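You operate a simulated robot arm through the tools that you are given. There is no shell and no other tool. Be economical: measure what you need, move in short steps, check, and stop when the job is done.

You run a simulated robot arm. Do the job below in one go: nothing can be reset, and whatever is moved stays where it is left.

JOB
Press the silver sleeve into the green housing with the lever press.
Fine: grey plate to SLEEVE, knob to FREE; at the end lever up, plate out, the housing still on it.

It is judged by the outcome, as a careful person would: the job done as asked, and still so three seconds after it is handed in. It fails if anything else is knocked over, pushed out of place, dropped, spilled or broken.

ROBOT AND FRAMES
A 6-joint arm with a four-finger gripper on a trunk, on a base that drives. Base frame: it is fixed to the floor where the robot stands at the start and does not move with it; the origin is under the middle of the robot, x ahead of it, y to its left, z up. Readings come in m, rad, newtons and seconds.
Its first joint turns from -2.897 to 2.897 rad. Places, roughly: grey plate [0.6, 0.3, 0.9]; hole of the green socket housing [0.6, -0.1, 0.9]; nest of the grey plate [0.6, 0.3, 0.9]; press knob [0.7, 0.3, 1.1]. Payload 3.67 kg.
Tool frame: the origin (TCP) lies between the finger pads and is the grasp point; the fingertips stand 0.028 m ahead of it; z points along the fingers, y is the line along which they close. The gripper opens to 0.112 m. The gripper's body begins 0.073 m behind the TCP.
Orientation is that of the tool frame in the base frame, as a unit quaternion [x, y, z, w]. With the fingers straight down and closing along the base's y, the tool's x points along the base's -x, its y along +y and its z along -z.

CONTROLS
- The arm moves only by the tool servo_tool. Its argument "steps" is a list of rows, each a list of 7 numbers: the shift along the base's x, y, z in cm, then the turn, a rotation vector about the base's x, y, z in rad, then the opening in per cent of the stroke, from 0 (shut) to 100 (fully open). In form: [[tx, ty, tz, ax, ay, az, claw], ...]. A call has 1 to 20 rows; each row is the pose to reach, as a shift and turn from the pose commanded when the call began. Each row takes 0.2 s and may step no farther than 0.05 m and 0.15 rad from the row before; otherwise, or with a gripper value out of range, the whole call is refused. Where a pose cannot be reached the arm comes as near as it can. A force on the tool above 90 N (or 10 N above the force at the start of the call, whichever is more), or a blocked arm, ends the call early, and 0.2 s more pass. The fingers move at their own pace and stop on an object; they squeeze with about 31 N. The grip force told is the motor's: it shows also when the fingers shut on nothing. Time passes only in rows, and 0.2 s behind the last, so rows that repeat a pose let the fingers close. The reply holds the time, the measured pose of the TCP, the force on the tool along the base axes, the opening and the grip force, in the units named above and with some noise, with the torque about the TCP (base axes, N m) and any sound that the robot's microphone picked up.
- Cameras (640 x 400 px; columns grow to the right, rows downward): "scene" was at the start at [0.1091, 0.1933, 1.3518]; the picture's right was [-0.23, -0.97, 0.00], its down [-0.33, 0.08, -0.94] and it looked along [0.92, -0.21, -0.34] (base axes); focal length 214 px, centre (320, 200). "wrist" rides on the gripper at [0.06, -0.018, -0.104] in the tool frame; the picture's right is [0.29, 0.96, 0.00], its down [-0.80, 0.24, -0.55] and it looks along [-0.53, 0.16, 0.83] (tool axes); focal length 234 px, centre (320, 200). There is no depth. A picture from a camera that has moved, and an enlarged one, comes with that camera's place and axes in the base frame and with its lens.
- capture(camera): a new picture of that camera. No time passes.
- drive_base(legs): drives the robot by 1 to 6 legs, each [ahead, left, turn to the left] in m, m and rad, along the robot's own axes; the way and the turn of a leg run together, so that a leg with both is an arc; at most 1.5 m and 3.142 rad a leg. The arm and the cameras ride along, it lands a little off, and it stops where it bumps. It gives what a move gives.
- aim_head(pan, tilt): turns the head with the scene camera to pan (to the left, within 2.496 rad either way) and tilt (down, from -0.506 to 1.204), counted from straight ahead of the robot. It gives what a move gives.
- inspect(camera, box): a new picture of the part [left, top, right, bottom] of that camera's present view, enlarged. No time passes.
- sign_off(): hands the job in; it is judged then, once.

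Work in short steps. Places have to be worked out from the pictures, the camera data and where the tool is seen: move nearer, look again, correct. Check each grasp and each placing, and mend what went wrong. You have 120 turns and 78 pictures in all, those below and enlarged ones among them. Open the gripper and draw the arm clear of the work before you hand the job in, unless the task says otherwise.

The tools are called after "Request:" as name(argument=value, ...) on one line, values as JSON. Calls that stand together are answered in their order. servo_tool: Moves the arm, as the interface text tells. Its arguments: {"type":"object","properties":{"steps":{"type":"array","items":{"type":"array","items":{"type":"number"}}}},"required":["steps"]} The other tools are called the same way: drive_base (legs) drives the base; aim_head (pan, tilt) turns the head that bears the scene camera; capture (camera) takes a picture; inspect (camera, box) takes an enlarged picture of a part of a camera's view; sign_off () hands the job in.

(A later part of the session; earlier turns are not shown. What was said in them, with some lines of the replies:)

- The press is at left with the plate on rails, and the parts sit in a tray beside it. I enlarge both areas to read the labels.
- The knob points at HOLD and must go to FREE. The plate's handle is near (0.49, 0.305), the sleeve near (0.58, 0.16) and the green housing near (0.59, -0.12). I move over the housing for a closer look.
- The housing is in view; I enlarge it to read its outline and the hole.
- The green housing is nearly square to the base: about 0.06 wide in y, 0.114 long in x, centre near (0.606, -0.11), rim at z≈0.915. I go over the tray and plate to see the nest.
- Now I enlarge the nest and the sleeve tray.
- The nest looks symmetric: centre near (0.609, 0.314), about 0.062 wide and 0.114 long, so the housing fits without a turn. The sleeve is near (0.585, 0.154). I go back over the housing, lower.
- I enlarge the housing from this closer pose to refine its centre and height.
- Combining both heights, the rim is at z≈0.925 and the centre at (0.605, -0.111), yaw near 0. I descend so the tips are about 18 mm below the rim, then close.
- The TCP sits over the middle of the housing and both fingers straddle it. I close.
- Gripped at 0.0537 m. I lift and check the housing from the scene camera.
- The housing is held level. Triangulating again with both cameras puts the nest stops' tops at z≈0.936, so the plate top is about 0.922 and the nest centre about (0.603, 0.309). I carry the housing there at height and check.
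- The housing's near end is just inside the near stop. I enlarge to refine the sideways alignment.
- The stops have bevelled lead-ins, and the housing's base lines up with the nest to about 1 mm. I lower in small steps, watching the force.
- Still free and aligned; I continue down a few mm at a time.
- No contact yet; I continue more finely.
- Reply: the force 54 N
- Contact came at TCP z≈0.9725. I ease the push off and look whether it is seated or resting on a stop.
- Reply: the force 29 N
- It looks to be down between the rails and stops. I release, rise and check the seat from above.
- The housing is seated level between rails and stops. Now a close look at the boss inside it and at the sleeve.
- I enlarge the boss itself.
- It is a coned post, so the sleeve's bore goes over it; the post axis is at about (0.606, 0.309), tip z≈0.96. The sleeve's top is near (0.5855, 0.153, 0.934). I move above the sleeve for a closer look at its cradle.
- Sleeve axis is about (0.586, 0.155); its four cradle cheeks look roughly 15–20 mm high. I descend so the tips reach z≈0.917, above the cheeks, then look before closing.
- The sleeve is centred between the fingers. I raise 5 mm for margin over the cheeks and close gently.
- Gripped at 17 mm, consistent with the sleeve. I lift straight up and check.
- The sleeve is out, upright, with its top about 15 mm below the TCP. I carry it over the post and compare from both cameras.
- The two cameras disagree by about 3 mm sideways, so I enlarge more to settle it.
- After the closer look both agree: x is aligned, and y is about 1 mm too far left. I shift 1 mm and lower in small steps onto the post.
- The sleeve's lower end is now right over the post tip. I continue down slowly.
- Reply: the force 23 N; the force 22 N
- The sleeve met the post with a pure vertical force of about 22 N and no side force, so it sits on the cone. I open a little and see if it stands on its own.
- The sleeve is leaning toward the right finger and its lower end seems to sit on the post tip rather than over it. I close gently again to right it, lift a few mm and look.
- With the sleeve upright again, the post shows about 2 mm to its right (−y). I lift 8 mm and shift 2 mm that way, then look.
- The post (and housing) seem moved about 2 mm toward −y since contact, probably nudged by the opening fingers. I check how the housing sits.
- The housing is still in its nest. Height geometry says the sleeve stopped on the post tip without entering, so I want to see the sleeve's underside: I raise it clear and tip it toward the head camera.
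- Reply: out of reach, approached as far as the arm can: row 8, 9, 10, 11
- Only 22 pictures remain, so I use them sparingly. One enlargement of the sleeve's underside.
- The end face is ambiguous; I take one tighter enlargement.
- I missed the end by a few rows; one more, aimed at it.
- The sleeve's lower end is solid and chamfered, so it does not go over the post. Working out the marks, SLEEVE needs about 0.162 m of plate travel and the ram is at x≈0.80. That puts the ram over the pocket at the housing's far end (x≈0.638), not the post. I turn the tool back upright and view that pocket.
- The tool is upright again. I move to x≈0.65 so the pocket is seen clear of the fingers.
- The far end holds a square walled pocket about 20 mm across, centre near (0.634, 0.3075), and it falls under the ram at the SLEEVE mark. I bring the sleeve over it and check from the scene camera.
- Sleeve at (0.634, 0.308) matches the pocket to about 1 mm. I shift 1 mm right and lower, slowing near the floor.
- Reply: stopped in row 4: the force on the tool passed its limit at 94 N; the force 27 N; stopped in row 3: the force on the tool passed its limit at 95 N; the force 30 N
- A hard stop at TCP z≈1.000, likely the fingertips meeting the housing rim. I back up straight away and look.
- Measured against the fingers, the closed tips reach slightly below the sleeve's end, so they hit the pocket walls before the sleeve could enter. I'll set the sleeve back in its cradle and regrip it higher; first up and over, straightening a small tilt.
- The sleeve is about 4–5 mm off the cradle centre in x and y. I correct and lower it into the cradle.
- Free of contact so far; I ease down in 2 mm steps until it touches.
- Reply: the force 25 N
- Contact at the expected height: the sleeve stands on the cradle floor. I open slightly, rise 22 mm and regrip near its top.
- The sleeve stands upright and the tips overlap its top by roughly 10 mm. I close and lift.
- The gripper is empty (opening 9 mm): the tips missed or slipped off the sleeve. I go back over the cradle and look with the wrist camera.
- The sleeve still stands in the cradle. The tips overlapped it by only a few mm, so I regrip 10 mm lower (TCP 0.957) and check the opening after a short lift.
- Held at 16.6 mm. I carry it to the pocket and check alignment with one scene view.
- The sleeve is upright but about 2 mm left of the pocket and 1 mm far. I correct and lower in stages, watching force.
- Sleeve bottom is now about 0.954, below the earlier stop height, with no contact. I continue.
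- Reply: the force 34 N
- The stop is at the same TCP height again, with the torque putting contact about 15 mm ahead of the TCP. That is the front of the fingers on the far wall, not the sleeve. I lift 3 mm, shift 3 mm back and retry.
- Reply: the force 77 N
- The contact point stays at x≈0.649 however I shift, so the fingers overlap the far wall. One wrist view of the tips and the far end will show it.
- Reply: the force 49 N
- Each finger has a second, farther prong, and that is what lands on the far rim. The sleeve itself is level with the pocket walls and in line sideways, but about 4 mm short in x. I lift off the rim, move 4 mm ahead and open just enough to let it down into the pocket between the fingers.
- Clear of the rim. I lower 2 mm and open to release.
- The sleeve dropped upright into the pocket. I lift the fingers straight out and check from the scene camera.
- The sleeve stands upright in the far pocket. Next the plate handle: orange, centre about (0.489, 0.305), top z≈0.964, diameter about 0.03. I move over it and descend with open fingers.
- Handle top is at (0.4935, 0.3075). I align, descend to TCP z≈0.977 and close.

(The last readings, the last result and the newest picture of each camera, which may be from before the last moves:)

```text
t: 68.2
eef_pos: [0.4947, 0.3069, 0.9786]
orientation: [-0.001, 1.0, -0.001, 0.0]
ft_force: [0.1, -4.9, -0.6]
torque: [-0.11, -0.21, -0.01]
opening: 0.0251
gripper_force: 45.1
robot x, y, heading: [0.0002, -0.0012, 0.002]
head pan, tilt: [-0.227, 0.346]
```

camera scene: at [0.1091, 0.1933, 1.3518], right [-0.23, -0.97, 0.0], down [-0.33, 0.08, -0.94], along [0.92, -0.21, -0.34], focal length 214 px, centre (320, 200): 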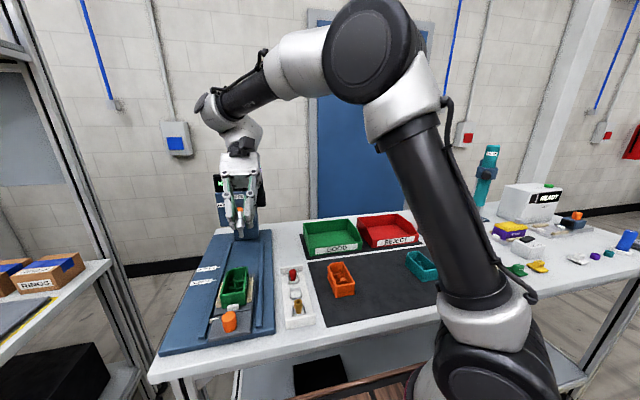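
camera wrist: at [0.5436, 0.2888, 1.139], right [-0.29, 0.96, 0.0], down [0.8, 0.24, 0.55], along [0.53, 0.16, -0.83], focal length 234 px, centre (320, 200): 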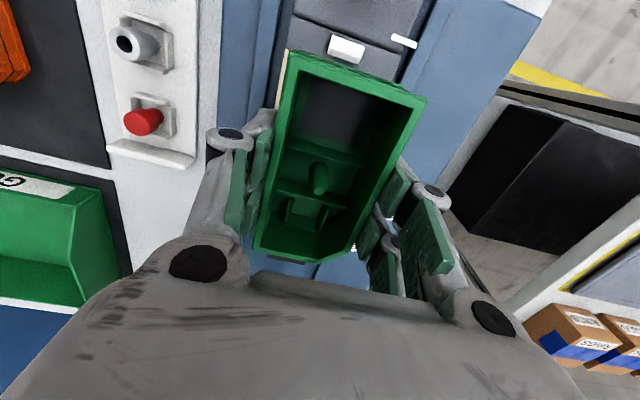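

Handle gripped at 25 mm. I slide the plate in gently, 15 cm first.

Request:
servo_tool(steps=[[0.4, 0, 0, 0, 0, 0, 18], [1.2, 0, 0, 0, 0, 0, 18], [2.2, 0, 0, 0, 0, 0, 18], [3.2, 0, 0, 0, 0, 0, 18], [4.2, 0, 0, 0, 0, 0, 18], [5.2, 0, 0, 0, 0, 0, 18], [6.2, 0, 0, 0, 0, 0, 18], [7.2, 0, 0, 0, 0, 0, 18], [8.2, 0, 0, 0, 0, 0, 18], [9.2, 0, 0, 0, 0, 0, 18], [10.2, 0, 0, 0, 0, 0, 18], [11.2, 0, 0, 0, 0, 0, 18], [12.2, 0, 0, 0, 0, 0, 18], [13.2, 0, 0, 0, 0, 0, 18], [14, 0, 0, 0, 0, 0, 18], [14.7, 0, 0, 0, 0, 0, 18], [15, 0, 0, 0, 0, 0, 18], [15, 0, 0, 0, 0, 0, 18]])

Request:
inspect(camera="scene", box=[190, 235, 260, 305])

```text
t: 72.0
eef_pos: [0.6473, 0.3062, 0.9776]
orientation: [-0.001, 1.0, 0.0, 0.0]
ft_force: [2.3, 14.6, 5.1]
torque: [0.39, -0.34, 0.05]
opening: 0.025
gripper_force: 44.9
robot x, y, heading: [-0.0033, 0.0023, -0.001]
head pan, tilt: [-0.227, 0.346]
```

```text
5.71 times, centred on (225, 270) of scene
camera zoom: at [0.1091, 0.1936, 1.3517], right [-0.23, -0.97, 0.0], down [-0.33, 0.08, -0.94], along [0.92, -0.21, -0.34], focal length 1226 px, centre (863, -200)
```

zoom: 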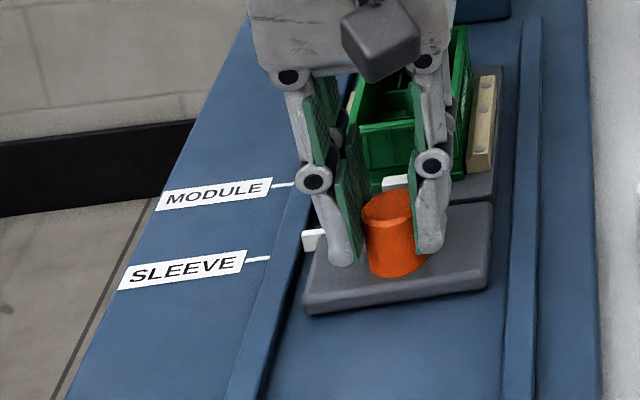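

Pointer is at x≈0.680 and the SLEEVE tick at ≈0.685 (heights 0.922 and 0.911). I push 5 mm more and look closely.

Request:
servo_tool(steps=[[0.25, 0, 0, 0, 0, 0, 18], [0.5, 0, 0, 0, 0, 0, 18], [0.5, 0, 0, 0, 0, 0, 18]])

Request:
inspect(camera="scene", box=[209, 262, 229, 288])

```text
t: 72.8
eef_pos: [0.6508, 0.3071, 0.9784]
orientation: [-0.001, 1.0, 0.0, 0.001]
ft_force: [-2.1, 12.1, 23.1]
torque: [0.21, 0.67, 0.12]
opening: 0.025
gripper_force: 45.7
robot x, y, heading: [0.0006, 0.0003, 0.003]
head pan, tilt: [-0.227, 0.346]
```

```text
15.38 times, centred on (219, 275) of scene
camera zoom: at [0.1084, 0.1931, 1.3518], right [-0.23, -0.97, 0.0], down [-0.33, 0.08, -0.94], along [0.92, -0.21, -0.34], focal length 3300 px, centre (1874, -954)
```

zoom: 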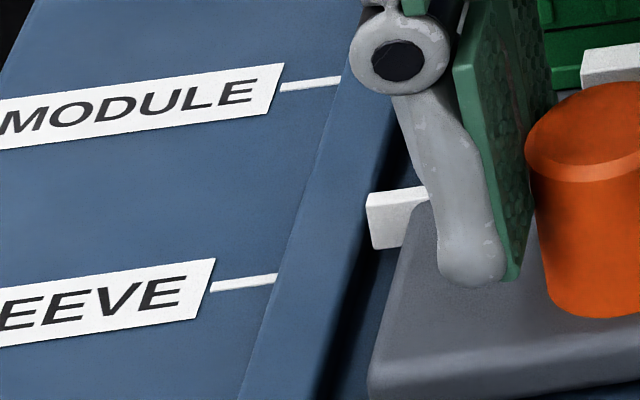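

The pointer is within about 2 mm of the tick, still slightly short. I nudge 2 mm, then release the handle and rise.

Request:
servo_tool(steps=[[0.2, 0, 0, 0, 0, 0, 18], [0.2, 0, 0, 0, 0, 0, 18], [0.2, 0, 0, 0, 0, 0, 30], [0.2, 0, 0, 0, 0, 0, 45], [0.2, 0, 0, 0, 0, 0, 45], [-0.5, 0, 3, 0, 0, 0, 45], [-2, 0, 6.5, 0, 0, 0, 45], [-3.5, 0, 10, 0, 0, 0, 45], [-3.5, 0, 10, 0, 0, 0, 45]])

Request:
inspect(camera="scene", box=[190, 150, 290, 290])

```text
t: 74.8
eef_pos: [0.6147, 0.3051, 1.0773]
orientation: [-0.001, 1.0, -0.001, 0.0]
ft_force: [0.7, 0.1, 0.4]
torque: [0.04, -0.02, 0.04]
opening: 0.0503
gripper_force: 0.0
robot x, y, heading: [0.0017, -0.002, 0.003]
head pan, tilt: [-0.227, 0.346]
```

```text
2.86 times, centred on (240, 220) of scene
camera zoom: at [0.1091, 0.1931, 1.3518], right [-0.23, -0.97, 0.0], down [-0.33, 0.08, -0.94], along [0.92, -0.21, -0.34], focal length 613 px, centre (549, 143)
```

zoom: 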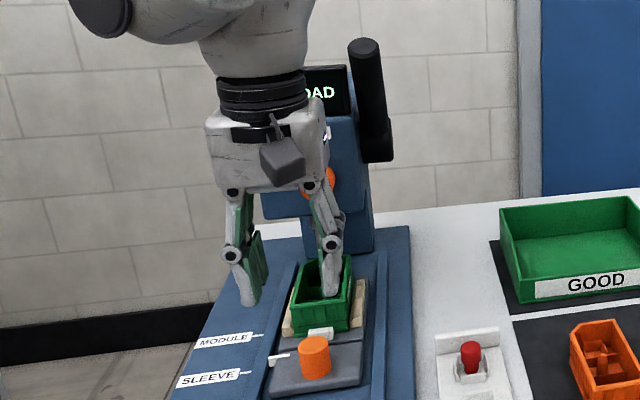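

The plate is at its mark and the handle is free. The knob front is about (0.745, 0.298, 1.092). From the front it must turn clockwise about 60° to FREE, which is +x rotation. I turn the tool to point forward at a stand-off, fingers closed part-way.

Request:
servo_tool(steps=[[0, 0, 2, 0, -0.14, 0, 42], [0, 0, 4, 0, -0.28, 0, 42], [0, 0, 5, 0, -0.42, 0, 42], [0, 0, 5.5, 0, -0.56, 0, 42], [0, 0, 5.5, 0, -0.7, 0, 42], [0, 0, 5.5, 0, -0.84, 0, 42], [0.5, 0, 5, 0, -0.98, 0, 42], [1, 0, 4.5, 0, -1.12, 0, 42], [1.5, -0.3, 4, 0, -1.26, 0, 42], [2, -0.5, 3.5, 0, -1.4, 0, 42], [2.5, -0.7, 3, 0, -1.5, 0, 42], [2.5, -0.7, 2, 0, -1.571, 0, 42], [2.5, -0.7, 1.5, 0, -1.571, 0, 42]])

```text
t: 77.6
eef_pos: [0.64, 0.2996, 1.0939]
orientation: [-0.001, 0.706, -0.001, 0.708]
ft_force: [-0.6, 0.8, -0.1]
torque: [0.05, 0.05, 0.0]
opening: 0.0468
gripper_force: 0.1
robot x, y, heading: [0.0017, 0.0027, 0.002]
head pan, tilt: [-0.227, 0.346]
```

The tool points forward as wanted. I roll +60° so the fingers straddle the knob diagonally, away from the lever, and take one wrist view.

Request:
servo_tool(steps=[[0, 0, 0, 0.15, 0, 0, 42], [0, 0, 0, 0.3, 0, 0, 42], [0, 0, 0, 0.45, 0, 0, 42], [0, 0, 0, 0.6, 0, 0, 42], [0, 0, 0, 0.75, 0, 0, 42], [0, 0, 0, 0.9, 0, 0, 42], [0, 0, 0, 1.047, 0, 0, 42], [0, 0, 0, 1.047, 0, 0, 42]])

Request:
capture(camera="wrist")

```text
t: 79.4
eef_pos: [0.6514, 0.3632, 1.3475]
orientation: [0.339, 0.66, 0.289, 0.605]
ft_force: [0.4, -0.7, 0.4]
torque: [0.03, 0.02, -0.03]
opening: 0.0471
gripper_force: 0.1
out of reach, approached as far as the arm can: row 1, 2, 3, 4, 5, 6, 7, 8
robot x, y, heading: [0.0004, -0.0022, -0.002]
head pan, tilt: [-0.227, 0.346]
```

```text
3 pictures are left
camera wrist: at [0.5435, 0.4038, 1.306], right [0.08, 0.81, 0.58], down [-0.5, -0.47, 0.73], along [0.86, -0.35, 0.36], focal length 234 px, centre (320, 200)
```

wrist: 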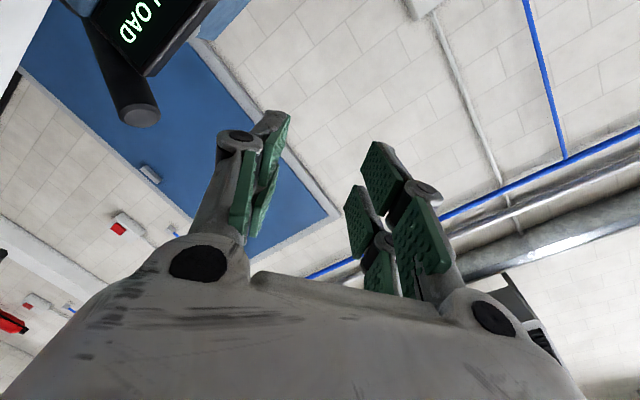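

That roll direction is out of reach here and the arm rose instead; nothing was touched. I undo it and will use the opposite roll direction.

Request:
servo_tool(steps=[[0, -0.5, -2, -0.13, -0.01, 0.01, 42], [0, -1.5, -5, -0.26, -0.02, 0.02, 42], [0, -2.5, -8, -0.39, -0.03, 0.03, 42], [0, -3.5, -11, -0.52, -0.045, 0.04, 42], [-0.5, -4.5, -14, -0.65, -0.055, 0.05, 42], [-1, -5.5, -17, -0.78, -0.068, 0.06, 42], [-1.5, -6.3, -20, -0.922, -0.081, 0.0735, 42], [-1.5, -6.3, -22, -0.922, -0.081, 0.0735, 42], [-1.5, -6.3, -22, -0.922, -0.081, 0.0735, 42]])

```text
t: 81.4
eef_pos: [0.6462, 0.2972, 1.1221]
orientation: [-0.001, 0.707, -0.002, 0.708]
ft_force: [-0.3, 0.9, -0.7]
torque: [0.01, 0.02, 0.03]
opening: 0.047
gripper_force: 0.1
robot x, y, heading: [0.001, -0.0016, -0.002]
head pan, tilt: [-0.227, 0.346]
```

Back at the forward pose, 3 cm higher. I test a small negative roll.

Request:
servo_tool(steps=[[0, 0, 0, -0.15, 0, 0, 42], [0, 0, 0, -0.3, 0, 0, 42]])

```text
t: 82.0
eef_pos: [0.6464, 0.2974, 1.1236]
orientation: [-0.108, 0.698, -0.108, 0.699]
ft_force: [-0.2, 0.8, 1.8]
torque: [-0.02, -0.01, -0.01]
opening: 0.0472
gripper_force: 0.1
robot x, y, heading: [0.0003, 0.0, 0.002]
head pan, tilt: [-0.227, 0.346]
```

Negative roll is reachable. I roll on to −1.2 rad, lower to the knob's height, and move forward in short steps.

Request:
servo_tool(steps=[[0, 0, 0, -0.15, 0, 0, 42], [0, 0, 0, -0.3, 0, 0, 42], [0, 0, 0, -0.45, 0, 0, 42], [0, 0, -1, -0.6, 0, 0, 42], [0, 0, -2, -0.75, 0, 0, 42], [0, 0, -3.1, -0.9, 0, 0, 42], [1.5, 0, -3.1, -0.9, 0, 0, 42], [3, 0, -3.1, -0.9, 0, 0, 42], [3, 0, -3.1, -0.9, 0, 0, 42]])

Request:
inspect(camera="wrist", box=[120, 20, 440, 220])

```text
t: 84.0
eef_pos: [0.6755, 0.2954, 1.0932]
orientation: [-0.4, 0.582, -0.4, 0.584]
ft_force: [0.4, 0.3, 0.1]
torque: [-0.02, -0.02, 0.06]
opening: 0.047
gripper_force: 0.1
robot x, y, heading: [-0.0043, -0.0011, 0.0]
head pan, tilt: [-0.227, 0.346]
```

```text
2.00 times, centred on (280, 120) of wrist
camera zoom: at [0.5728, 0.2341, 1.0866], right [0.0, 0.08, -1.0], down [-0.55, 0.83, 0.06], along [0.83, 0.55, 0.04], focal length 468 px, centre (400, 360)
```

zoom: 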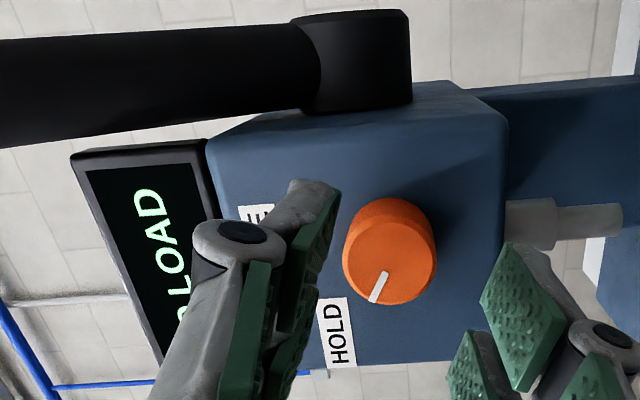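

The view shows the knob at z≈1.092, y≈0.300, pointer at HOLD about 65° short of FREE, and the lever rising clear on the −y side. I advance so the tips reach along the knob, then close.

Request:
servo_tool(steps=[[1.5, 0.3, 0, 0, 0, 0, 42], [3, 0.4, 0, 0, 0, 0, 42], [4, 0.4, 0, 0, 0, 0, 42], [4.6, 0.4, 0, 0, 0, 0, 42], [4.6, 0.4, 0, 0, 0, 0, 42], [4.6, 0.4, 0, 0, 0, 0, 34], [4.6, 0.4, 0, 0, 0, 0, 26], [4.6, 0.4, 0, 0, 0, 0, 22], [4.6, 0.4, 0, 0, 0, 0, 22]])

```text
t: 86.0
eef_pos: [0.7224, 0.3003, 1.0924]
orientation: [-0.398, 0.583, -0.4, 0.584]
ft_force: [5.3, -11.8, 27.3]
torque: [-0.12, -0.76, 0.11]
opening: 0.0407
gripper_force: 15.2
robot x, y, heading: [-0.0008, 0.0018, -0.001]
head pan, tilt: [-0.227, 0.346]
```

One finger touches first (27 N upward), so the knob centre is a little higher than the TCP. I raise 3 mm and complete the grip.

Request:
servo_tool(steps=[[0, 0, 0.2, 0, 0, 0, 26], [0, 0.1, 0.3, 0, 0, 0, 20], [0, 0.1, 0.3, 0, 0, 0, 16], [0, 0.1, 0.3, 0, 0, 0, 16]])

```text
t: 87.0
eef_pos: [0.7221, 0.3005, 1.097]
orientation: [-0.399, 0.582, -0.4, 0.585]
ft_force: [0.2, -17.3, 26.1]
torque: [-0.14, -0.56, -0.73]
opening: 0.0353
gripper_force: 16.0
robot x, y, heading: [0.0011, 0.0028, -0.003]
head pan, tilt: [-0.227, 0.346]
```

Still pushed along the closing line; I shift a few mm further that way.

Request:
servo_tool(steps=[[0, -0.1, 0.2, 0, 0, 0, 16], [0, -0.15, 0.4, 0, 0, 0, 12], [0, -0.15, 0.4, 0, 0, 0, 12]])

```text
t: 87.8
eef_pos: [0.7216, 0.3015, 1.0975]
orientation: [-0.402, 0.583, -0.399, 0.582]
ft_force: [5.2, -5.5, -0.4]
torque: [-0.02, -0.31, 0.84]
opening: 0.0325
gripper_force: 45.3
robot x, y, heading: [-0.0029, 0.0013, -0.006]
head pan, tilt: [-0.227, 0.346]
```

Knob gripped squarely (32.5 mm, forces balanced). I turn it +1.13 rad toward FREE.

Request:
servo_tool(steps=[[0, 0, 0, 0.14, 0, 0, 12], [0, 0, 0, 0.28, 0, 0, 12], [0, 0, 0, 0.42, 0, 0, 12], [0, 0, 0, 0.56, 0, 0, 12], [0, 0, 0, 0.7, 0, 0, 12], [0, 0, 0, 0.84, 0, 0, 12], [0, 0, 0, 0.98, 0, 0, 12], [0, 0, 0, 1.1, 0, 0, 12], [0, 0, 0, 1.13, 0, 0, 12], [0, 0, 0, 1.13, 0, 0, 12]])

```text
t: 90.0
eef_pos: [0.7227, 0.2972, 1.1006]
orientation: [-0.022, 0.705, -0.027, 0.708]
ft_force: [1.4, -48.2, 23.1]
torque: [-0.87, -0.09, -1.11]
opening: 0.0333
gripper_force: 45.1
robot x, y, heading: [0.0015, 0.0004, 0.004]
head pan, tilt: [-0.227, 0.346]
```

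The turn completed with resisting torque at the end, suggesting a stop. I open, back off and check the knob with a scene view (pictures are few).

Request:
servo_tool(steps=[[0, 0, 0, 0, 0, 0, 24], [0, 0, 0, 0, 0, 0, 34], [0, 0, 0, 0, 0, 0, 36], [-1.5, 0, 0, 0, 0, 0, 36], [-4, 0, 0, 0, 0, 0, 36], [-7, 0, 1, -0.1, 0, 0, 36], [-7, 0, 5, -0.2, 0, 0, 36], [-7, 0, 9, -0.3, 0, 0, 36]])

```text
t: 91.8
eef_pos: [0.6523, 0.3017, 1.188]
orientation: [-0.131, 0.695, -0.131, 0.695]
ft_force: [0.6, 0.0, 0.3]
torque: [0.01, 0.0, 0.0]
opening: 0.0403
gripper_force: 0.1
robot x, y, heading: [0.0021, -0.0012, -0.002]
head pan, tilt: [-0.227, 0.346]
```

I raise the arm clear of the head camera's line to the press, undoing most of the roll, so one picture can show both knob and lever.

Request:
servo_tool(steps=[[-1, -1, 4, 0.1, 0, 0, 36], [-2, -2, 8, 0.2, 0, 0, 36], [-2, -3, 12, 0.25, 0, 0, 42], [-2, -4, 16, 0.25, 0, 0, 50], [-2, -5, 20, 0.25, 0, 0, 50], [-2, -5, 20, 0.25, 0, 0, 50]])

Request:
inspect(camera="scene", box=[195, 150, 285, 290])

```text
t: 93.2
eef_pos: [0.6324, 0.25, 1.3924]
orientation: [-0.044, 0.705, -0.044, 0.706]
ft_force: [-0.2, -0.2, 0.5]
torque: [0.01, 0.01, -0.01]
opening: 0.0561
gripper_force: 0.0
robot x, y, heading: [0.0014, 0.0002, -0.0]
head pan, tilt: [-0.227, 0.346]
```

```text
2.86 times, centred on (240, 220) of scene
camera zoom: at [0.1091, 0.193, 1.3518], right [-0.23, -0.97, 0.0], down [-0.33, 0.08, -0.94], along [0.92, -0.21, -0.34], focal length 613 px, centre (549, 143)
```

zoom: 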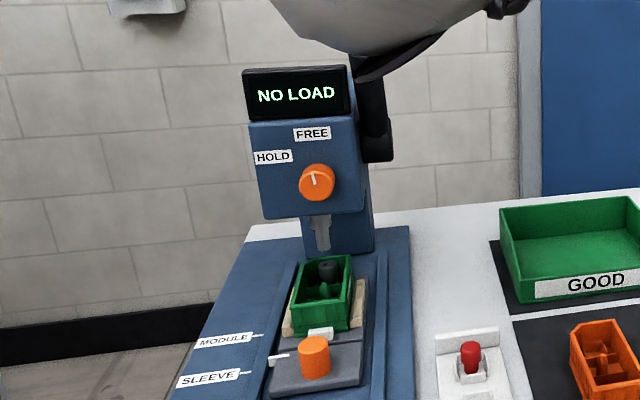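

The knob points at FREE, and the ram stands above the sleeve. One picture remains. The lever's hub is about (0.80, 0.236, 1.105) and its top about (0.735, 0.235, 1.235). I lower in front of it, open, and advance gently.

Request:
servo_tool(steps=[[0, -0.5, -4, 0, 0, 0, 50], [0, -1, -8, 0, 0, 0, 50], [0, -1.5, -12, 0, 0, 0, 50], [1, -1.5, -15, 0, 0, 0, 50], [2, -1.5, -18, 0, 0, 0, 50], [3.5, -1.5, -18, 0, 0, 0, 50], [5, -1.5, -18, 0, 0, 0, 50], [6.5, -1.5, -18, 0, 0, 0, 50], [7.5, -1.5, -18, 0, 0, 0, 50], [7.5, -1.5, -18, 0, 0, 0, 50]])

```text
t: 95.4
eef_pos: [0.7087, 0.2375, 1.2071]
orientation: [-0.044, 0.705, -0.042, 0.706]
ft_force: [0.0, -0.2, 0.7]
torque: [-0.02, -0.01, -0.01]
opening: 0.0563
gripper_force: 0.1
robot x, y, heading: [0.0036, 0.0019, -0.001]
head pan, tilt: [-0.227, 0.346]
```

No contact. I close gently here to feel whether the rod is between the fingers.

Request:
servo_tool(steps=[[1, 0, 0, 0, 0, 0, 50], [1, 0, 0, 0, 0, 0, 50], [1, 0, 0, 0, 0, 0, 36], [1, 0, 0, 0, 0, 0, 26], [1, 0, 0, 0, 0, 0, 18], [1, 0, 0, 0, 0, 0, 18]])

```text
t: 96.8
eef_pos: [0.7201, 0.2347, 1.2096]
orientation: [-0.042, 0.705, -0.044, 0.706]
ft_force: [-3.5, -21.4, 0.4]
torque: [0.46, -0.27, -0.66]
opening: 0.0318
gripper_force: 10.7
robot x, y, heading: [0.0013, -0.0007, 0.003]
head pan, tilt: [-0.227, 0.346]
```

The rod is between the fingers (32 mm) but slightly to −y. I shift 3 mm and firm the grip.

Request:
servo_tool(steps=[[0, -0.2, 0, 0, 0, 0, 14], [0, -0.35, 0, 0, 0, 0, 10], [0, -0.35, 0, 0, 0, 0, 10]])

```text
t: 97.6
eef_pos: [0.7189, 0.233, 1.2096]
orientation: [-0.045, 0.706, -0.044, 0.706]
ft_force: [-1.8, -14.0, -5.4]
torque: [0.44, 0.22, -0.37]
opening: 0.0277
gripper_force: 45.0
robot x, y, heading: [0.0016, 0.0007, 0.001]
head pan, tilt: [-0.227, 0.346]
```

The lever is gripped firmly. I pull it down along its arc about the hub, first half, watching force and sound.

Request:
servo_tool(steps=[[-0.5, 0, -0.33, 0, 0, 0, 10], [-1.06, 0, -0.69, 0, 0, 0, 10], [-1.55, 0, -1.08, 0, 0, 0, 10], [-2.05, 0, -1.49, 0, 0, 0, 10], [-2.5, 0, -1.93, 0, 0, 0, 10], [-2.94, 0, -2.38, 0, 0, 0, 10]])

```text
t: 99.0
eef_pos: [0.6868, 0.2344, 1.1864]
orientation: [-0.043, 0.705, -0.045, 0.706]
ft_force: [-0.3, 0.7, -0.4]
torque: [-0.01, 0.01, 0.01]
opening: 0.0111
gripper_force: 0.0
robot x, y, heading: [-0.0008, 0.001, -0.001]
head pan, tilt: [-0.227, 0.346]
```

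The fingers slipped off, having held only the rod's front. I reopen, return and go about 18 mm deeper before closing.

Request:
servo_tool(steps=[[-0.5, 0, 0, 0, 0, 0, 30], [-0.5, 0, 1.2, 0, 0, 0, 50], [-0.5, 0, 2.4, 0, 0, 0, 50], [1.5, 0, 2.4, 0, 0, 0, 50], [3.2, 0, 2.4, 0, 0, 0, 50], [4, 0, 2.4, 0, 0, 0, 50], [4.6, 0, 2.4, 0, 0, 0, 50], [5.1, 0, 2.4, 0, 0, 0, 50], [5.1, 0, 2.4, 0, 0, 0, 50]])

```text
t: 101.0
eef_pos: [0.7371, 0.2336, 1.2088]
orientation: [-0.045, 0.705, -0.043, 0.706]
ft_force: [-25.8, 9.2, -7.6]
torque: [-0.19, 0.38, 1.05]
opening: 0.0683
gripper_force: 9.3
robot x, y, heading: [-0.0024, -0.0006, 0.001]
head pan, tilt: [-0.227, 0.346]
```

The +y finger touches the display at tip x≈0.767. I back off 4 mm, rise 12 mm where the leaning rod is nearer, and close there.

Request:
servo_tool(steps=[[-0.6, 0, 0, 0, 0, 0, 46], [-0.6, 0, 1.2, 0, 0, 0, 46], [-0.4, -0.1, 1.2, 0, 0, 0, 40], [-0.4, -0.1, 1.2, 0, 0, 0, 30], [-0.4, -0.1, 1.2, 0, 0, 0, 22], [-0.4, -0.1, 1.2, 0, 0, 0, 14], [-0.4, -0.1, 1.2, 0, 0, 0, 14]])

```text
t: 102.6
eef_pos: [0.7309, 0.2371, 1.2196]
orientation: [-0.049, 0.706, -0.042, 0.705]
ft_force: [-59.6, 30.3, -27.6]
torque: [-0.23, 1.41, 2.07]
opening: 0.036
gripper_force: 18.9
robot x, y, heading: [-0.0021, 0.0015, -0.002]
head pan, tilt: [-0.227, 0.346]
```

The +y finger still leans on the display and meets the rod first. I back off 6 mm, shift 3 mm to +y and close.

Request:
servo_tool(steps=[[-0.6, 0.1, 0, 0, 0, 0, 20], [-0.6, 0.3, 0, 0, 0, 0, 14], [-0.6, 0.3, 0, 0, 0, 0, 14]])

```text
t: 103.4
eef_pos: [0.7306, 0.2361, 1.222]
orientation: [-0.041, 0.704, -0.043, 0.708]
ft_force: [3.6, 25.8, 4.9]
torque: [0.76, -1.03, 1.11]
opening: 0.0313
gripper_force: 45.3
robot x, y, heading: [-0.0016, 0.0005, -0.002]
head pan, tilt: [-0.227, 0.346]
```

Now held firmly at 31 mm. I pull the first part of the arc and check the grip before continuing.

Request:
servo_tool(steps=[[-0.4, 0.1, -0.15, 0, 0, 0, 10], [-0.81, 0.1, -0.33, 0, 0, 0, 8], [-1.2, 0.1, -0.52, 0, 0, 0, 8]])

```text
t: 104.2
eef_pos: [0.7194, 0.2359, 1.2137]
orientation: [-0.042, 0.706, -0.045, 0.706]
ft_force: [8.3, 3.5, 6.3]
torque: [0.34, -1.27, 0.36]
opening: 0.0314
gripper_force: 45.3
robot x, y, heading: [0.0012, -0.0016, 0.002]
head pan, tilt: [-0.227, 0.346]
```

It moves with the lever at low force. I continue along the arc.

Request:
servo_tool(steps=[[-0.76, 0, -0.4, 0, 0, 0, 8], [-1.3, 0, -0.75, 0, 0, 0, 8], [-1.86, 0, -1.12, 0, 0, 0, 8], [-2.4, 0, -1.52, 0, 0, 0, 8], [-2.87, 0, -1.94, 0, 0, 0, 8], [-3.35, 0, -2.4, 0, 0, 0, 8], [-3.79, 0, -2.86, 0, 0, 0, 8]])

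```text
t: 105.8
eef_pos: [0.6817, 0.2361, 1.1891]
orientation: [-0.043, 0.705, -0.044, 0.706]
ft_force: [15.0, -11.7, -0.5]
torque: [0.08, -0.91, -0.03]
opening: 0.0303
gripper_force: 45.1
robot x, y, heading: [0.0016, 0.0026, -0.002]
head pan, tilt: [-0.227, 0.346]
```

Still held. On to steeper angles, where the ram should begin to load.

Request:
servo_tool(steps=[[-0.4, 0.1, -0.5, 0, 0, 0, 8], [-0.8, 0.1, -1.0, 0, 0, 0, 8], [-1.15, 0.1, -1.55, 0, 0, 0, 8], [-1.5, 0.1, -2.1, 0, 0, 0, 8], [-1.8, 0.1, -2.7, 0, 0, 0, 8], [-2.1, 0.1, -3.3, 0, 0, 0, 8]])

```text
t: 107.2
eef_pos: [0.66, 0.2384, 1.156]
orientation: [-0.043, 0.705, -0.044, 0.706]
ft_force: [0.0, 0.2, -0.3]
torque: [0.02, 0.02, 0.03]
opening: 0.0091
gripper_force: 0.0
robot x, y, heading: [0.0019, 0.0008, 0.002]
head pan, tilt: [-0.227, 0.346]
```

The grip slipped off part-way, probably leaving the lever partly down. I'll push it from above instead: back off, rise, come over where its end should be, and feel downward with closed fingers.

Request:
servo_tool(steps=[[-3, 0, 0, 0, 0, 0, 0], [-6, 0, 0, 0, 0, 0, 0], [-6, 0, 4, 0, 0, 0, 0], [-6, 0, 8, 0, 0, 0, 0], [-6, 0, 12, 0, 0, 0, 0], [-2, 0, 12, 0, 0, 0, 0], [2, 0, 12, 0, 0, 0, 0], [2, 0, 9, 0, 0, 0, 0], [2, 0, 7.5, 0, 0, 0, 0], [2, 0, 6.5, 0, 0, 0, 0], [2, 0, 6.5, 0, 0, 0, 0]])

```text
t: 109.6
eef_pos: [0.6798, 0.2386, 1.2203]
orientation: [-0.043, 0.705, -0.043, 0.706]
ft_force: [0.4, -0.6, -0.8]
torque: [0.01, 0.02, 0.01]
opening: 0.0
gripper_force: 31.0
out of reach, approached as far as the arm can: row 1, 2, 3
robot x, y, heading: [-0.0018, 0.0022, -0.004]
head pan, tilt: [-0.227, 0.346]
```

No contact yet at z 1.22; I keep lowering in small steps to find the lever.

Request:
servo_tool(steps=[[0, 0, -1, 0, 0, 0, 0], [0, 0, -2, 0, 0, 0, 0], [0, 0, -3, 0, 0, 0, 0], [0, 0, -3, 0, 0, 0, 0]])

```text
t: 110.6
eef_pos: [0.6801, 0.2359, 1.1894]
orientation: [-0.044, 0.705, -0.044, 0.706]
ft_force: [0.2, 0.0, -0.1]
torque: [0.01, 0.05, 0.04]
opening: 0.0
gripper_force: 31.2
robot x, y, heading: [0.0042, -0.0026, -0.004]
head pan, tilt: [-0.227, 0.346]
```

Nothing yet. I feel further down another 4 cm.

Request:
servo_tool(steps=[[0, 0, -1, 0, 0, 0, 0], [0, 0, -2, 0, 0, 0, 0], [0, 0, -3, 0, 0, 0, 0], [0, 0, -4, 0, 0, 0, 0], [0, 0, -4, 0, 0, 0, 0]])

```text
t: 111.8
eef_pos: [0.6791, 0.2336, 1.1498]
orientation: [-0.042, 0.705, -0.044, 0.706]
ft_force: [-0.3, 0.7, 0.0]
torque: [0.01, 0.05, -0.01]
opening: 0.0
gripper_force: 31.1
robot x, y, heading: [-0.0007, 0.0008, -0.006]
head pan, tilt: [-0.227, 0.346]
```

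The lever has sprung back up, so a friction grip cannot take the pressing load. I'll hook it from behind instead: closed fingers pointing down, placed behind the rod, then swept along the arc so they end up pressing down on top of it. First up and reorient.

Request:
servo_tool(steps=[[-2, 0, 3, 0, 0, 0, 0], [-2, 0, 7, 0, 0, 0, 0], [-2, 0, 11, 0.009, 0.14, -0.009, 0], [-2, 0, 15, 0.018, 0.28, -0.017, 0], [-2, 0, 18, 0.026, 0.42, -0.025, 0], [-1, 0, 20, 0.035, 0.56, -0.033, 0], [0, 0, 21, 0.044, 0.7, -0.042, 0], [1, 0, 21, 0.052, 0.84, -0.05, 0], [2, 0, 21, 0.061, 0.98, -0.058, 0], [3, 0, 21, 0.07, 1.12, -0.067, 0], [4, 0, 21, 0.078, 1.26, -0.075, 0], [5, 0, 21, 0.087, 1.4, -0.083, 0], [6, 0, 21, 0.093, 1.5, -0.089, 0], [7, 0, 21, 0.0978, 1.57, -0.0934, 0], [7, 0, 21, 0.0978, 1.57, -0.0934, 0]])

```text
t: 115.0
eef_pos: [0.7449, 0.2354, 1.3544]
orientation: [-0.001, 1.0, 0.002, 0.002]
ft_force: [0.1, -0.8, 0.8]
torque: [0.02, 0.0, 0.03]
opening: 0.0
gripper_force: 31.5
out of reach, approached as far as the arm can: row 14, 15
robot x, y, heading: [-0.0005, -0.0033, 0.002]
head pan, tilt: [-0.227, 0.346]
```

The needed spot is just out of reach from here. The tips are well above everything, so I drive the base 9 cm ahead.

Request:
drive_base(legs=[[0.09, 0, 0]])

```text
t: 116.1
eef_pos: [0.8377, 0.2353, 1.3551]
orientation: [-0.001, 1.0, 0.003, 0.002]
ft_force: [-0.2, 0.3, 0.2]
torque: [-0.01, -0.02, 0.01]
opening: 0.0
gripper_force: 31.0
robot x, y, heading: [0.0899, 0.0006, 0.004]
head pan, tilt: [-0.227, 0.346]
```

Now at x≈0.838, behind the lever. I descend behind the rod.

Request:
servo_tool(steps=[[-1, -0.4, -3, 0, 0, 0, 0], [-1.5, -0.4, -6, 0, 0, 0, 0], [-1.5, -0.4, -9, 0, 0, 0, 0], [-1.5, -0.4, -11, 0, 0, 0, 0], [-1.5, -0.4, -11, 0, 0, 0, 0]])

```text
t: 117.3
eef_pos: [0.8222, 0.231, 1.2434]
orientation: [-0.001, 1.0, 0.002, 0.002]
ft_force: [1.1, 0.4, 0.5]
torque: [-0.02, 0.01, -0.01]
opening: 0.0
gripper_force: 31.3
robot x, y, heading: [0.0925, -0.0011, 0.005]
head pan, tilt: [-0.227, 0.346]
```

Free behind the rod. I sweep toward the robot along the arc, first section.

Request:
servo_tool(steps=[[-1.2, 0, 0.1, 0, 0, 0, 0], [-2.5, 0, 0.2, 0, 0, 0, 0], [-3.4, 0, 0.1, 0, 0, 0, 0], [-4.2, 0, 0.1, 0, 0, 0, 0], [-5, 0, -0.1, 0, 0, 0, 0], [-5.8, 0, -0.3, 0, 0, 0, 0]])

```text
t: 118.7
eef_pos: [0.7639, 0.2326, 1.2425]
orientation: [-0.001, 1.0, 0.001, 0.003]
ft_force: [0.9, -1.1, 0.2]
torque: [-0.01, -0.02, -0.02]
opening: 0.0
gripper_force: 30.5
robot x, y, heading: [0.0927, 0.0006, -0.002]
head pan, tilt: [-0.227, 0.346]
```

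No contact, so the lever is not upright any more and may have stayed down. I spend the last picture on the whole press.

Request:
inspect(camera="scene", box=[165, 150, 325, 330])

```text
2.22 times, centred on (245, 240) of scene
camera zoom: at [0.2003, 0.193, 1.3518], right [-0.23, -0.97, 0.0], down [-0.33, 0.08, -0.94], along [0.92, -0.21, -0.34], focal length 477 px, centre (487, 111)
```

zoom: 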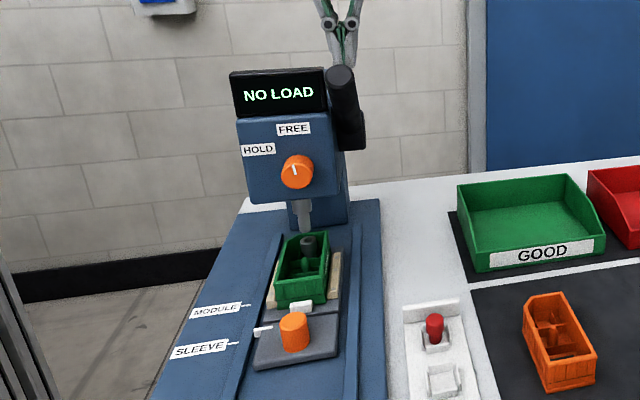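

The lever is up but leaning further toward the robot (about 37°), just ahead of my fingertips; knob FREE, sleeve and plate in place. I continue the sweep down the arc.

Request:
servo_tool(steps=[[-0.9, 0.2, -0.4, 0, 0, 0, 0], [-1.8, 0.3, -1, 0, 0, 0, 0], [-2.7, 0.3, -1.7, 0, 0, 0, 0], [-3.4, 0.3, -2.3, 0, 0, 0, 0], [-4, 0.3, -3, 0, 0, 0, 0], [-4.6, 0.3, -3.6, 0, 0, 0, 0]])

```text
t: 120.1
eef_pos: [0.7167, 0.2343, 1.2059]
orientation: [-0.001, 1.0, 0.002, 0.001]
ft_force: [-1.2, -0.3, 1.8]
torque: [-0.03, 0.06, 0.01]
opening: 0.0
gripper_force: 30.7
robot x, y, heading: [0.0917, 0.0006, -0.004]
head pan, tilt: [-0.227, 0.346]
```

A faint upward force begins. I keep following the arc downward.

Request:
servo_tool(steps=[[-0.6, 0, -0.8, 0, 0, 0, 0], [-1.1, 0, -1.7, 0, 0, 0, 0], [-1.5, 0, -2.5, 0, 0, 0, 0], [-1.8, 0, -3.3, 0, 0, 0, 0]])

```text
t: 121.1
eef_pos: [0.6997, 0.2347, 1.1728]
orientation: [-0.001, 1.0, 0.003, 0.002]
ft_force: [-0.3, 0.0, 1.3]
torque: [0.0, 0.03, 0.03]
opening: 0.0
gripper_force: 31.4
robot x, y, heading: [0.0926, -0.0008, -0.001]
head pan, tilt: [-0.227, 0.346]
```

I continue down; the load should show when the ram meets the sleeve.

Request:
servo_tool(steps=[[-0.2, 0, -0.8, 0, 0, 0, 0], [-0.4, 0, -1.6, 0, 0, 0, 0], [-0.5, 0, -2.4, 0, 0, 0, 0], [-0.5, 0, -3.2, 0, 0, 0, 0]])

```text
t: 122.1
eef_pos: [0.6951, 0.2351, 1.1423]
orientation: [-0.002, 1.0, 0.003, 0.005]
ft_force: [-4.8, -1.2, 20.9]
torque: [0.03, -0.47, -0.01]
opening: 0.0002
gripper_force: 31.0
robot x, y, heading: [0.0937, 0.0025, -0.002]
head pan, tilt: [-0.227, 0.346]
```

Load appears (21 N upward). I keep pressing in small steps.

Request:
servo_tool(steps=[[0, 0, -0.5, 0, 0, 0, 0], [0, 0, -1, 0, 0, 0, 0], [0, 0, -1.5, 0, 0, 0, 0]])

```text
t: 122.7
eef_pos: [0.6973, 0.234, 1.1415]
orientation: [-0.002, 1.0, 0.007, 0.01]
ft_force: [-12.8, -12.6, 36.5]
torque: [-0.21, -0.6, -0.22]
opening: 0.0002
gripper_force: 31.0
robot x, y, heading: [0.0918, -0.002, -0.0]
head pan, tilt: [-0.227, 0.346]
stopped in row 2: the force on the tool passed its limit at 98 N (the readings are from after the stop); the commanded pose is now the measured one
```

It stops hard at 98 N with the lever about level; contact is only ~8 cm from the hub. I shift 4 cm toward the lever's end for more leverage and press again.

Request:
servo_tool(steps=[[-0.5, 0.1, 0.8, 0, 0, 0, 0], [-2.5, 0.1, 1, 0, 0, 0, 0], [-4, 0.1, 0.9, 0, 0, 0, 0], [-4, 0.1, 0.3, 0, 0, 0, 0], [-4, 0.1, 0, 0, 0, 0, 0]])

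```text
t: 123.9
eef_pos: [0.657, 0.2374, 1.1396]
orientation: [-0.002, 1.0, 0.008, 0.009]
ft_force: [-2.5, -3.8, 15.2]
torque: [-0.13, -0.38, 0.03]
opening: 0.0
gripper_force: 30.9
robot x, y, heading: [0.0874, -0.0022, 0.009]
head pan, tilt: [-0.227, 0.346]
```

In contact near the lever's end (15 N). I press down stepwise.

Request:
servo_tool(steps=[[0, 0, -0.3, 0, 0, 0, 0], [0, 0, -0.6, 0, 0, 0, 0], [0, 0, -0.9, 0, 0, 0, 0], [0, 0, -1.2, 0, 0, 0, 0]])

```text
t: 124.8
eef_pos: [0.657, 0.2372, 1.1372]
orientation: [-0.003, 1.0, 0.012, 0.016]
ft_force: [-15.2, -12.9, 43.9]
torque: [-0.34, -0.8, -0.06]
opening: 0.0
gripper_force: 30.6
robot x, y, heading: [0.0895, 0.0011, -0.002]
head pan, tilt: [-0.227, 0.346]
stopped in row 4: the force on the tool passed its limit at 95 N (the readings are from after the stop); the commanded pose is now the measured one
```

The lever will not go further even with more leverage, so it is at its end. I hold a firm press for a second to make sure.

Request:
servo_tool(steps=[[0, 0, -0.2, 0, 0, 0, 0], [0, 0, -0.4, 0, 0, 0, 0], [0, 0, -0.5, 0, 0, 0, 0], [0, 0, -0.5, 0, 0, 0, 0], [0, 0, -0.5, 0, 0, 0, 0]])

```text
t: 125.4
eef_pos: [0.6585, 0.237, 1.1383]
orientation: [-0.004, 1.0, 0.015, 0.019]
ft_force: [-14.5, -14.6, 47.1]
torque: [-0.89, -0.63, -0.35]
opening: 0.0
gripper_force: 31.2
robot x, y, heading: [0.0911, -0.001, 0.006]
head pan, tilt: [-0.227, 0.346]
stopped in row 3: the force on the tool passed its limit at 93 N (the readings are from after the stop); the commanded pose is now the measured one
```

Fully down. Now I ease up to see whether the lever follows by spring, straightening a small tool tilt.

Request:
servo_tool(steps=[[0, 0, 0.6, -0.015, 0.02, 0, 0], [0, 0, 1.2, -0.03, 0.038, 0, 0], [0.1, 0, 2, -0.03, 0.038, 0, 0], [0.1, 0, 2, -0.03, 0.038, 0, 0]])

```text
t: 126.4
eef_pos: [0.6606, 0.2384, 1.1547]
orientation: [-0.003, 1.0, -0.001, -0.002]
ft_force: [-0.1, 0.2, 1.6]
torque: [0.04, 0.0, 0.0]
opening: 0.0
gripper_force: 31.2
robot x, y, heading: [0.0933, 0.0008, 0.007]
head pan, tilt: [-0.227, 0.346]
```

No clear follow-up force, so the lever probably stays down. I rise, open, and straddle the level rod near its end from above.

Request:
servo_tool(steps=[[0, 0, 2, 0, 0, 0, 0], [0.5, 0, 4, 0, 0, 0, 30], [1.5, -0.2, 4, 0, 0, 0, 50], [1.5, -0.2, 4, 0, 0, 0, 50], [1.5, -0.2, 1, 0, 0, 0, 50], [1.5, -0.2, -2, 0, 0, 0, 50], [1.5, -0.2, -4, 0, 0, 0, 50], [1.5, -0.2, -5.2, 0, 0, 0, 50], [1.5, -0.2, -5.2, 0, 0, 0, 50]])

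```text
t: 128.4
eef_pos: [0.6752, 0.235, 1.1027]
orientation: [-0.003, 1.0, -0.001, -0.003]
ft_force: [0.8, -0.1, -0.3]
torque: [0.0, 0.01, 0.02]
opening: 0.0561
gripper_force: 0.1
robot x, y, heading: [0.0898, -0.0021, -0.0]
head pan, tilt: [-0.227, 0.346]
```

Went down freely around it; I close to feel the rod.

Request:
servo_tool(steps=[[0, 0, 0, 0, 0, 0, 36], [0, 0, 0, 0, 0, 0, 24], [0, 0, 0, 0, 0, 0, 14], [0, 0, 0, 0, 0, 0, 14]])

```text
t: 129.4
eef_pos: [0.6757, 0.2361, 1.1032]
orientation: [-0.003, 1.0, -0.001, -0.003]
ft_force: [-0.5, 0.4, 0.2]
torque: [-0.01, 0.0, 0.0]
opening: 0.0158
gripper_force: 0.0
robot x, y, heading: [0.0893, -0.003, -0.003]
head pan, tilt: [-0.227, 0.346]
```

The gripper closes on nothing, so the lever sprang back up by itself, as it did after the earlier slip. Next I bring the plate out; first I drive back 9 cm so the handle's outer position is in reach.

Request:
drive_base(legs=[[-0.09, 0, 0]])

```text
t: 130.5
eef_pos: [0.5842, 0.2368, 1.103]
orientation: [-0.004, 1.0, -0.001, -0.002]
ft_force: [0.2, 0.6, -0.7]
torque: [0.0, -0.03, 0.02]
opening: 0.0157
gripper_force: 0.1
robot x, y, heading: [-0.0042, -0.0038, 0.001]
head pan, tilt: [-0.227, 0.346]
```

I move over the plate handle at (0.651, 0.3075), open, descend and grip it.

Request:
servo_tool(steps=[[2, 2.5, 0, 0, 0, 0, 40], [4, 5, 0, 0, 0, 0, 60], [6.6, 7.1, 0, 0, 0, 0, 60], [6.6, 7.1, 0, 0, 0, 0, 60], [6.6, 7.1, -4, 0, 0, 0, 60], [6.6, 7.1, -8, 0, 0, 0, 60], [6.6, 7.1, -11, 0, 0, 0, 60], [6.6, 7.1, -12.5, 0, 0, 0, 60], [6.6, 7.1, -12.5, 0, 0, 0, 60]])

Request:
servo_tool(steps=[[0, 0, 0, 0, 0, 0, 40], [0, 0, 0, 0, 0, 0, 28], [0, 0, 0, 0, 0, 0, 18], [0, 0, 0, 0, 0, 0, 18]])

```text
t: 132.5
eef_pos: [0.6499, 0.3078, 0.9784]
orientation: [-0.004, 1.0, -0.002, -0.003]
ft_force: [0.5, 0.1, -0.7]
torque: [0.0, -0.03, 0.0]
opening: 0.0673
gripper_force: 0.1
robot x, y, heading: [0.0035, -0.0, 0.001]
head pan, tilt: [-0.227, 0.346]
```

```text
t: 133.5
eef_pos: [0.6484, 0.3065, 0.9793]
orientation: [-0.004, 1.0, -0.003, -0.002]
ft_force: [0.3, -5.6, -0.1]
torque: [-0.21, 0.01, -0.04]
opening: 0.0255
gripper_force: 44.7
robot x, y, heading: [0.0009, -0.0002, 0.003]
head pan, tilt: [-0.227, 0.346]
```

Handle gripped (25.5 mm). I draw the plate out slowly, first 3 cm with a force check for any snag on the ram.

Request:
servo_tool(steps=[[-0.4, 0, 0, 0, 0, 0, 18], [-1, 0, 0, 0, 0, 0, 18], [-1.7, 0, 0, 0, 0, 0, 18], [-2.4, 0, 0, 0, 0, 0, 18], [-3, 0, 0, 0, 0, 0, 18]])

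```text
t: 134.7
eef_pos: [0.6202, 0.3066, 0.9782]
orientation: [-0.005, 1.0, -0.002, -0.002]
ft_force: [1.9, -3.3, 4.6]
torque: [-0.12, -0.43, 0.02]
opening: 0.0257
gripper_force: 44.9
robot x, y, heading: [-0.0007, -0.0013, 0.003]
head pan, tilt: [-0.227, 0.346]
```

It slides freely with almost no force. I bring it the rest of the way out.

Request:
servo_tool(steps=[[-0.8, 0, 0, 0, 0, 0, 18], [-1.8, 0, 0, 0, 0, 0, 18], [-2.8, 0, 0, 0, 0, 0, 18], [-3.8, 0, 0, 0, 0, 0, 18], [-4.8, 0, 0, 0, 0, 0, 18], [-5.8, 0, 0, 0, 0, 0, 18], [-6.8, 0, 0, 0, 0, 0, 18], [-7.8, 0, 0, 0, 0, 0, 18], [-8.8, 0, 0, 0, 0, 0, 18], [-9.8, 0, 0, 0, 0, 0, 18], [-10.8, 0, 0, 0, 0, 0, 18], [-11.6, 0, 0, 0, 0, 0, 18], [-12.2, 0, 0, 0, 0, 0, 18], [-12.6, 0, 0, 0, 0, 0, 18], [-12.6, 0, 0, 0, 0, 0, 18]])

```text
t: 137.9
eef_pos: [0.4945, 0.3068, 0.9784]
orientation: [-0.004, 1.0, -0.001, -0.003]
ft_force: [-0.6, -13.4, 11.0]
torque: [-0.23, -0.06, -0.09]
opening: 0.0254
gripper_force: 44.9
robot x, y, heading: [0.0024, 0.0041, 0.0]
head pan, tilt: [-0.227, 0.346]
```

The plate is out. I release the handle and rise; since no pictures remain, I'll gently probe the sleeve's height with closed fingertips.

Request:
servo_tool(steps=[[0, 0, 0, 0, 0, 0, 35], [0, 0, 0, 0, 0, 0, 55], [0, 0, 0, 0, 0, 0, 55], [0, 0, 4, 0, 0, 0, 55], [0, 0, 8, 0, 0, 0, 40], [2, 0, 9, 0, 0, 0, 10], [6, 0, 9, 0, 0, 0, 0], [10, 0, 9, 0, 0, 0, 0], [12.1, 0.1, 9, 0, 0, 0, 0], [12.1, 0.1, 5, 0, 0, 0, 0], [12.1, 0.1, 3, 0, 0, 0, 0], [12.1, 0.1, 3, 0, 0, 0, 0]])

```text
t: 140.5
eef_pos: [0.6164, 0.3056, 1.0085]
orientation: [-0.004, 1.0, -0.002, -0.003]
ft_force: [-0.3, -0.5, 0.2]
torque: [-0.03, -0.02, 0.0]
opening: 0.0
gripper_force: 31.3
robot x, y, heading: [0.002, -0.0002, 0.002]
head pan, tilt: [-0.227, 0.346]
```

I probe down in 2 mm steps.

Request:
servo_tool(steps=[[0, 0, -0.2, 0, 0, 0, 0], [0, 0, -0.5, 0, 0, 0, 0], [0, 0, -0.8, 0, 0, 0, 0]])

Request:
servo_tool(steps=[[0, 0, -0.2, 0, 0, 0, 0], [0, 0, -0.3, 0, 0, 0, 0]])

```text
t: 141.3
eef_pos: [0.6166, 0.3078, 0.9991]
orientation: [-0.004, 1.0, -0.001, -0.003]
ft_force: [-0.1, -0.3, 0.2]
torque: [0.0, 0.01, 0.0]
opening: 0.0002
gripper_force: 30.8
robot x, y, heading: [-0.002, -0.0008, 0.004]
head pan, tilt: [-0.227, 0.346]
```

```text
t: 141.9
eef_pos: [0.6165, 0.3081, 0.9984]
orientation: [-0.004, 1.0, -0.002, -0.003]
ft_force: [0.4, -0.5, -0.2]
torque: [0.0, 0.02, 0.04]
opening: 0.0
gripper_force: 30.8
robot x, y, heading: [0.0029, -0.0019, 0.001]
head pan, tilt: [-0.227, 0.346]
```

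No contact yet at 0.998; a few mm more.

Request:
servo_tool(steps=[[0, 0, -0.2, 0, 0, 0, 0], [0, 0, -0.4, 0, 0, 0, 0]])

Request:
servo_tool(steps=[[0, 0, -0.2, 0, 0, 0, 0], [0, 0, -0.4, 0, 0, 0, 0]])

```text
t: 142.5
eef_pos: [0.6171, 0.3081, 0.994]
orientation: [-0.005, 1.0, -0.002, -0.002]
ft_force: [1.0, 0.3, -0.2]
torque: [-0.02, 0.01, -0.01]
opening: 0.0
gripper_force: 31.5
robot x, y, heading: [0.0034, 0.0033, 0.003]
head pan, tilt: [-0.227, 0.346]
```

```text
t: 143.1
eef_pos: [0.6164, 0.3082, 0.9913]
orientation: [-0.005, 1.0, 0.0, 0.0]
ft_force: [-1.1, 2.8, 32.7]
torque: [0.04, -0.49, 0.03]
opening: 0.006
gripper_force: 30.7
robot x, y, heading: [-0.0004, -0.0034, 0.0]
head pan, tilt: [-0.227, 0.346]
```

Contact comes at a sleeve top of about z≈0.958, several mm lower than the 0.9645 I estimated before pressing. I withdraw straight up and back, clear of the work.

Request:
servo_tool(steps=[[0, 0, 1, 0, 0, 0, 0], [0, 0, 4, 0, 0, 0, 0], [0, 0, 8.5, 0, 0, 0, 0], [-2, 0, 13, 0, 0, 0, 20], [-5, 0, 17, 0, 0, 0, 50], [-9, 0, 21, 0, 0, 0, 80], [-12, 0, 25, 0, 0, 0, 100], [-14, 0, 29, 0, 0, 0, 100], [-14, 0, 29, 0, 0, 0, 100]])

```text
refused: row 6 steps farther than a row can; nothing moved
```

One row was too long; I repeat with shorter steps.

Request:
servo_tool(steps=[[0, 0, 1, 0, 0, 0, 0], [0, 0, 4, 0, 0, 0, 0], [0, 0, 8, 0, 0, 0, 0], [-2, 0, 12, 0, 0, 0, 20], [-4, 0, 15, 0, 0, 0, 50], [-7, 0, 18, 0, 0, 0, 80], [-10, 0, 21, 0, 0, 0, 100], [-12, 0, 24, 0, 0, 0, 100], [-14, 0, 28, 0, 0, 0, 100], [-14, 0, 28, 0, 0, 0, 100]])

```text
t: 145.3
eef_pos: [0.4758, 0.3049, 1.2713]
orientation: [-0.004, 1.0, -0.002, -0.003]
ft_force: [0.9, -0.1, 0.0]
torque: [-0.01, 0.0, 0.05]
opening: 0.1118
gripper_force: 0.1
robot x, y, heading: [-0.003, 0.0002, 0.004]
head pan, tilt: [-0.227, 0.346]
```

The arm is clear with the gripper open, so I hand the job in.

Request:
sign_off()

```text
The job is handed in.
```

I pressed the silver sleeve in the green housing, but I can't confirm it is fully seated. I had used up my pictures by then, so everything from the press onward went by touch.

- **Press stroke:** I pulled the lever down until it stopped hard at about 95 N. The microphone reported no sound. Afterwards I touched the sleeve's top at about z 0.958, against about 0.9645 before, but my error is around 4 mm, so that drop is weak evidence.
- **Where the sleeve went:** I put it in the square pocket at the housing's far end. I chose that pocket because it falls under the ram when the plate is at SLEEVE. The pocket looked a little wider than the sleeve and I saw no separate hole in it, so this was my reading of the geometry. I first tried the centre post, but the sleeve's lower end is solid and would not go over it.
- **Settings:** the plate went to the SLEEVE mark within about 2 mm, and a picture confirmed the knob on FREE.
- **End state:** I drew the plate out with the housing on it, with almost no drag. The lever sprang back on its own; I felt that it was no longer down but did not see it fully up.
- **Contacts along the way:** my fingers pressed on the housing rim and the press display while I was aligning. Later pictures showed the housing still in its nest.
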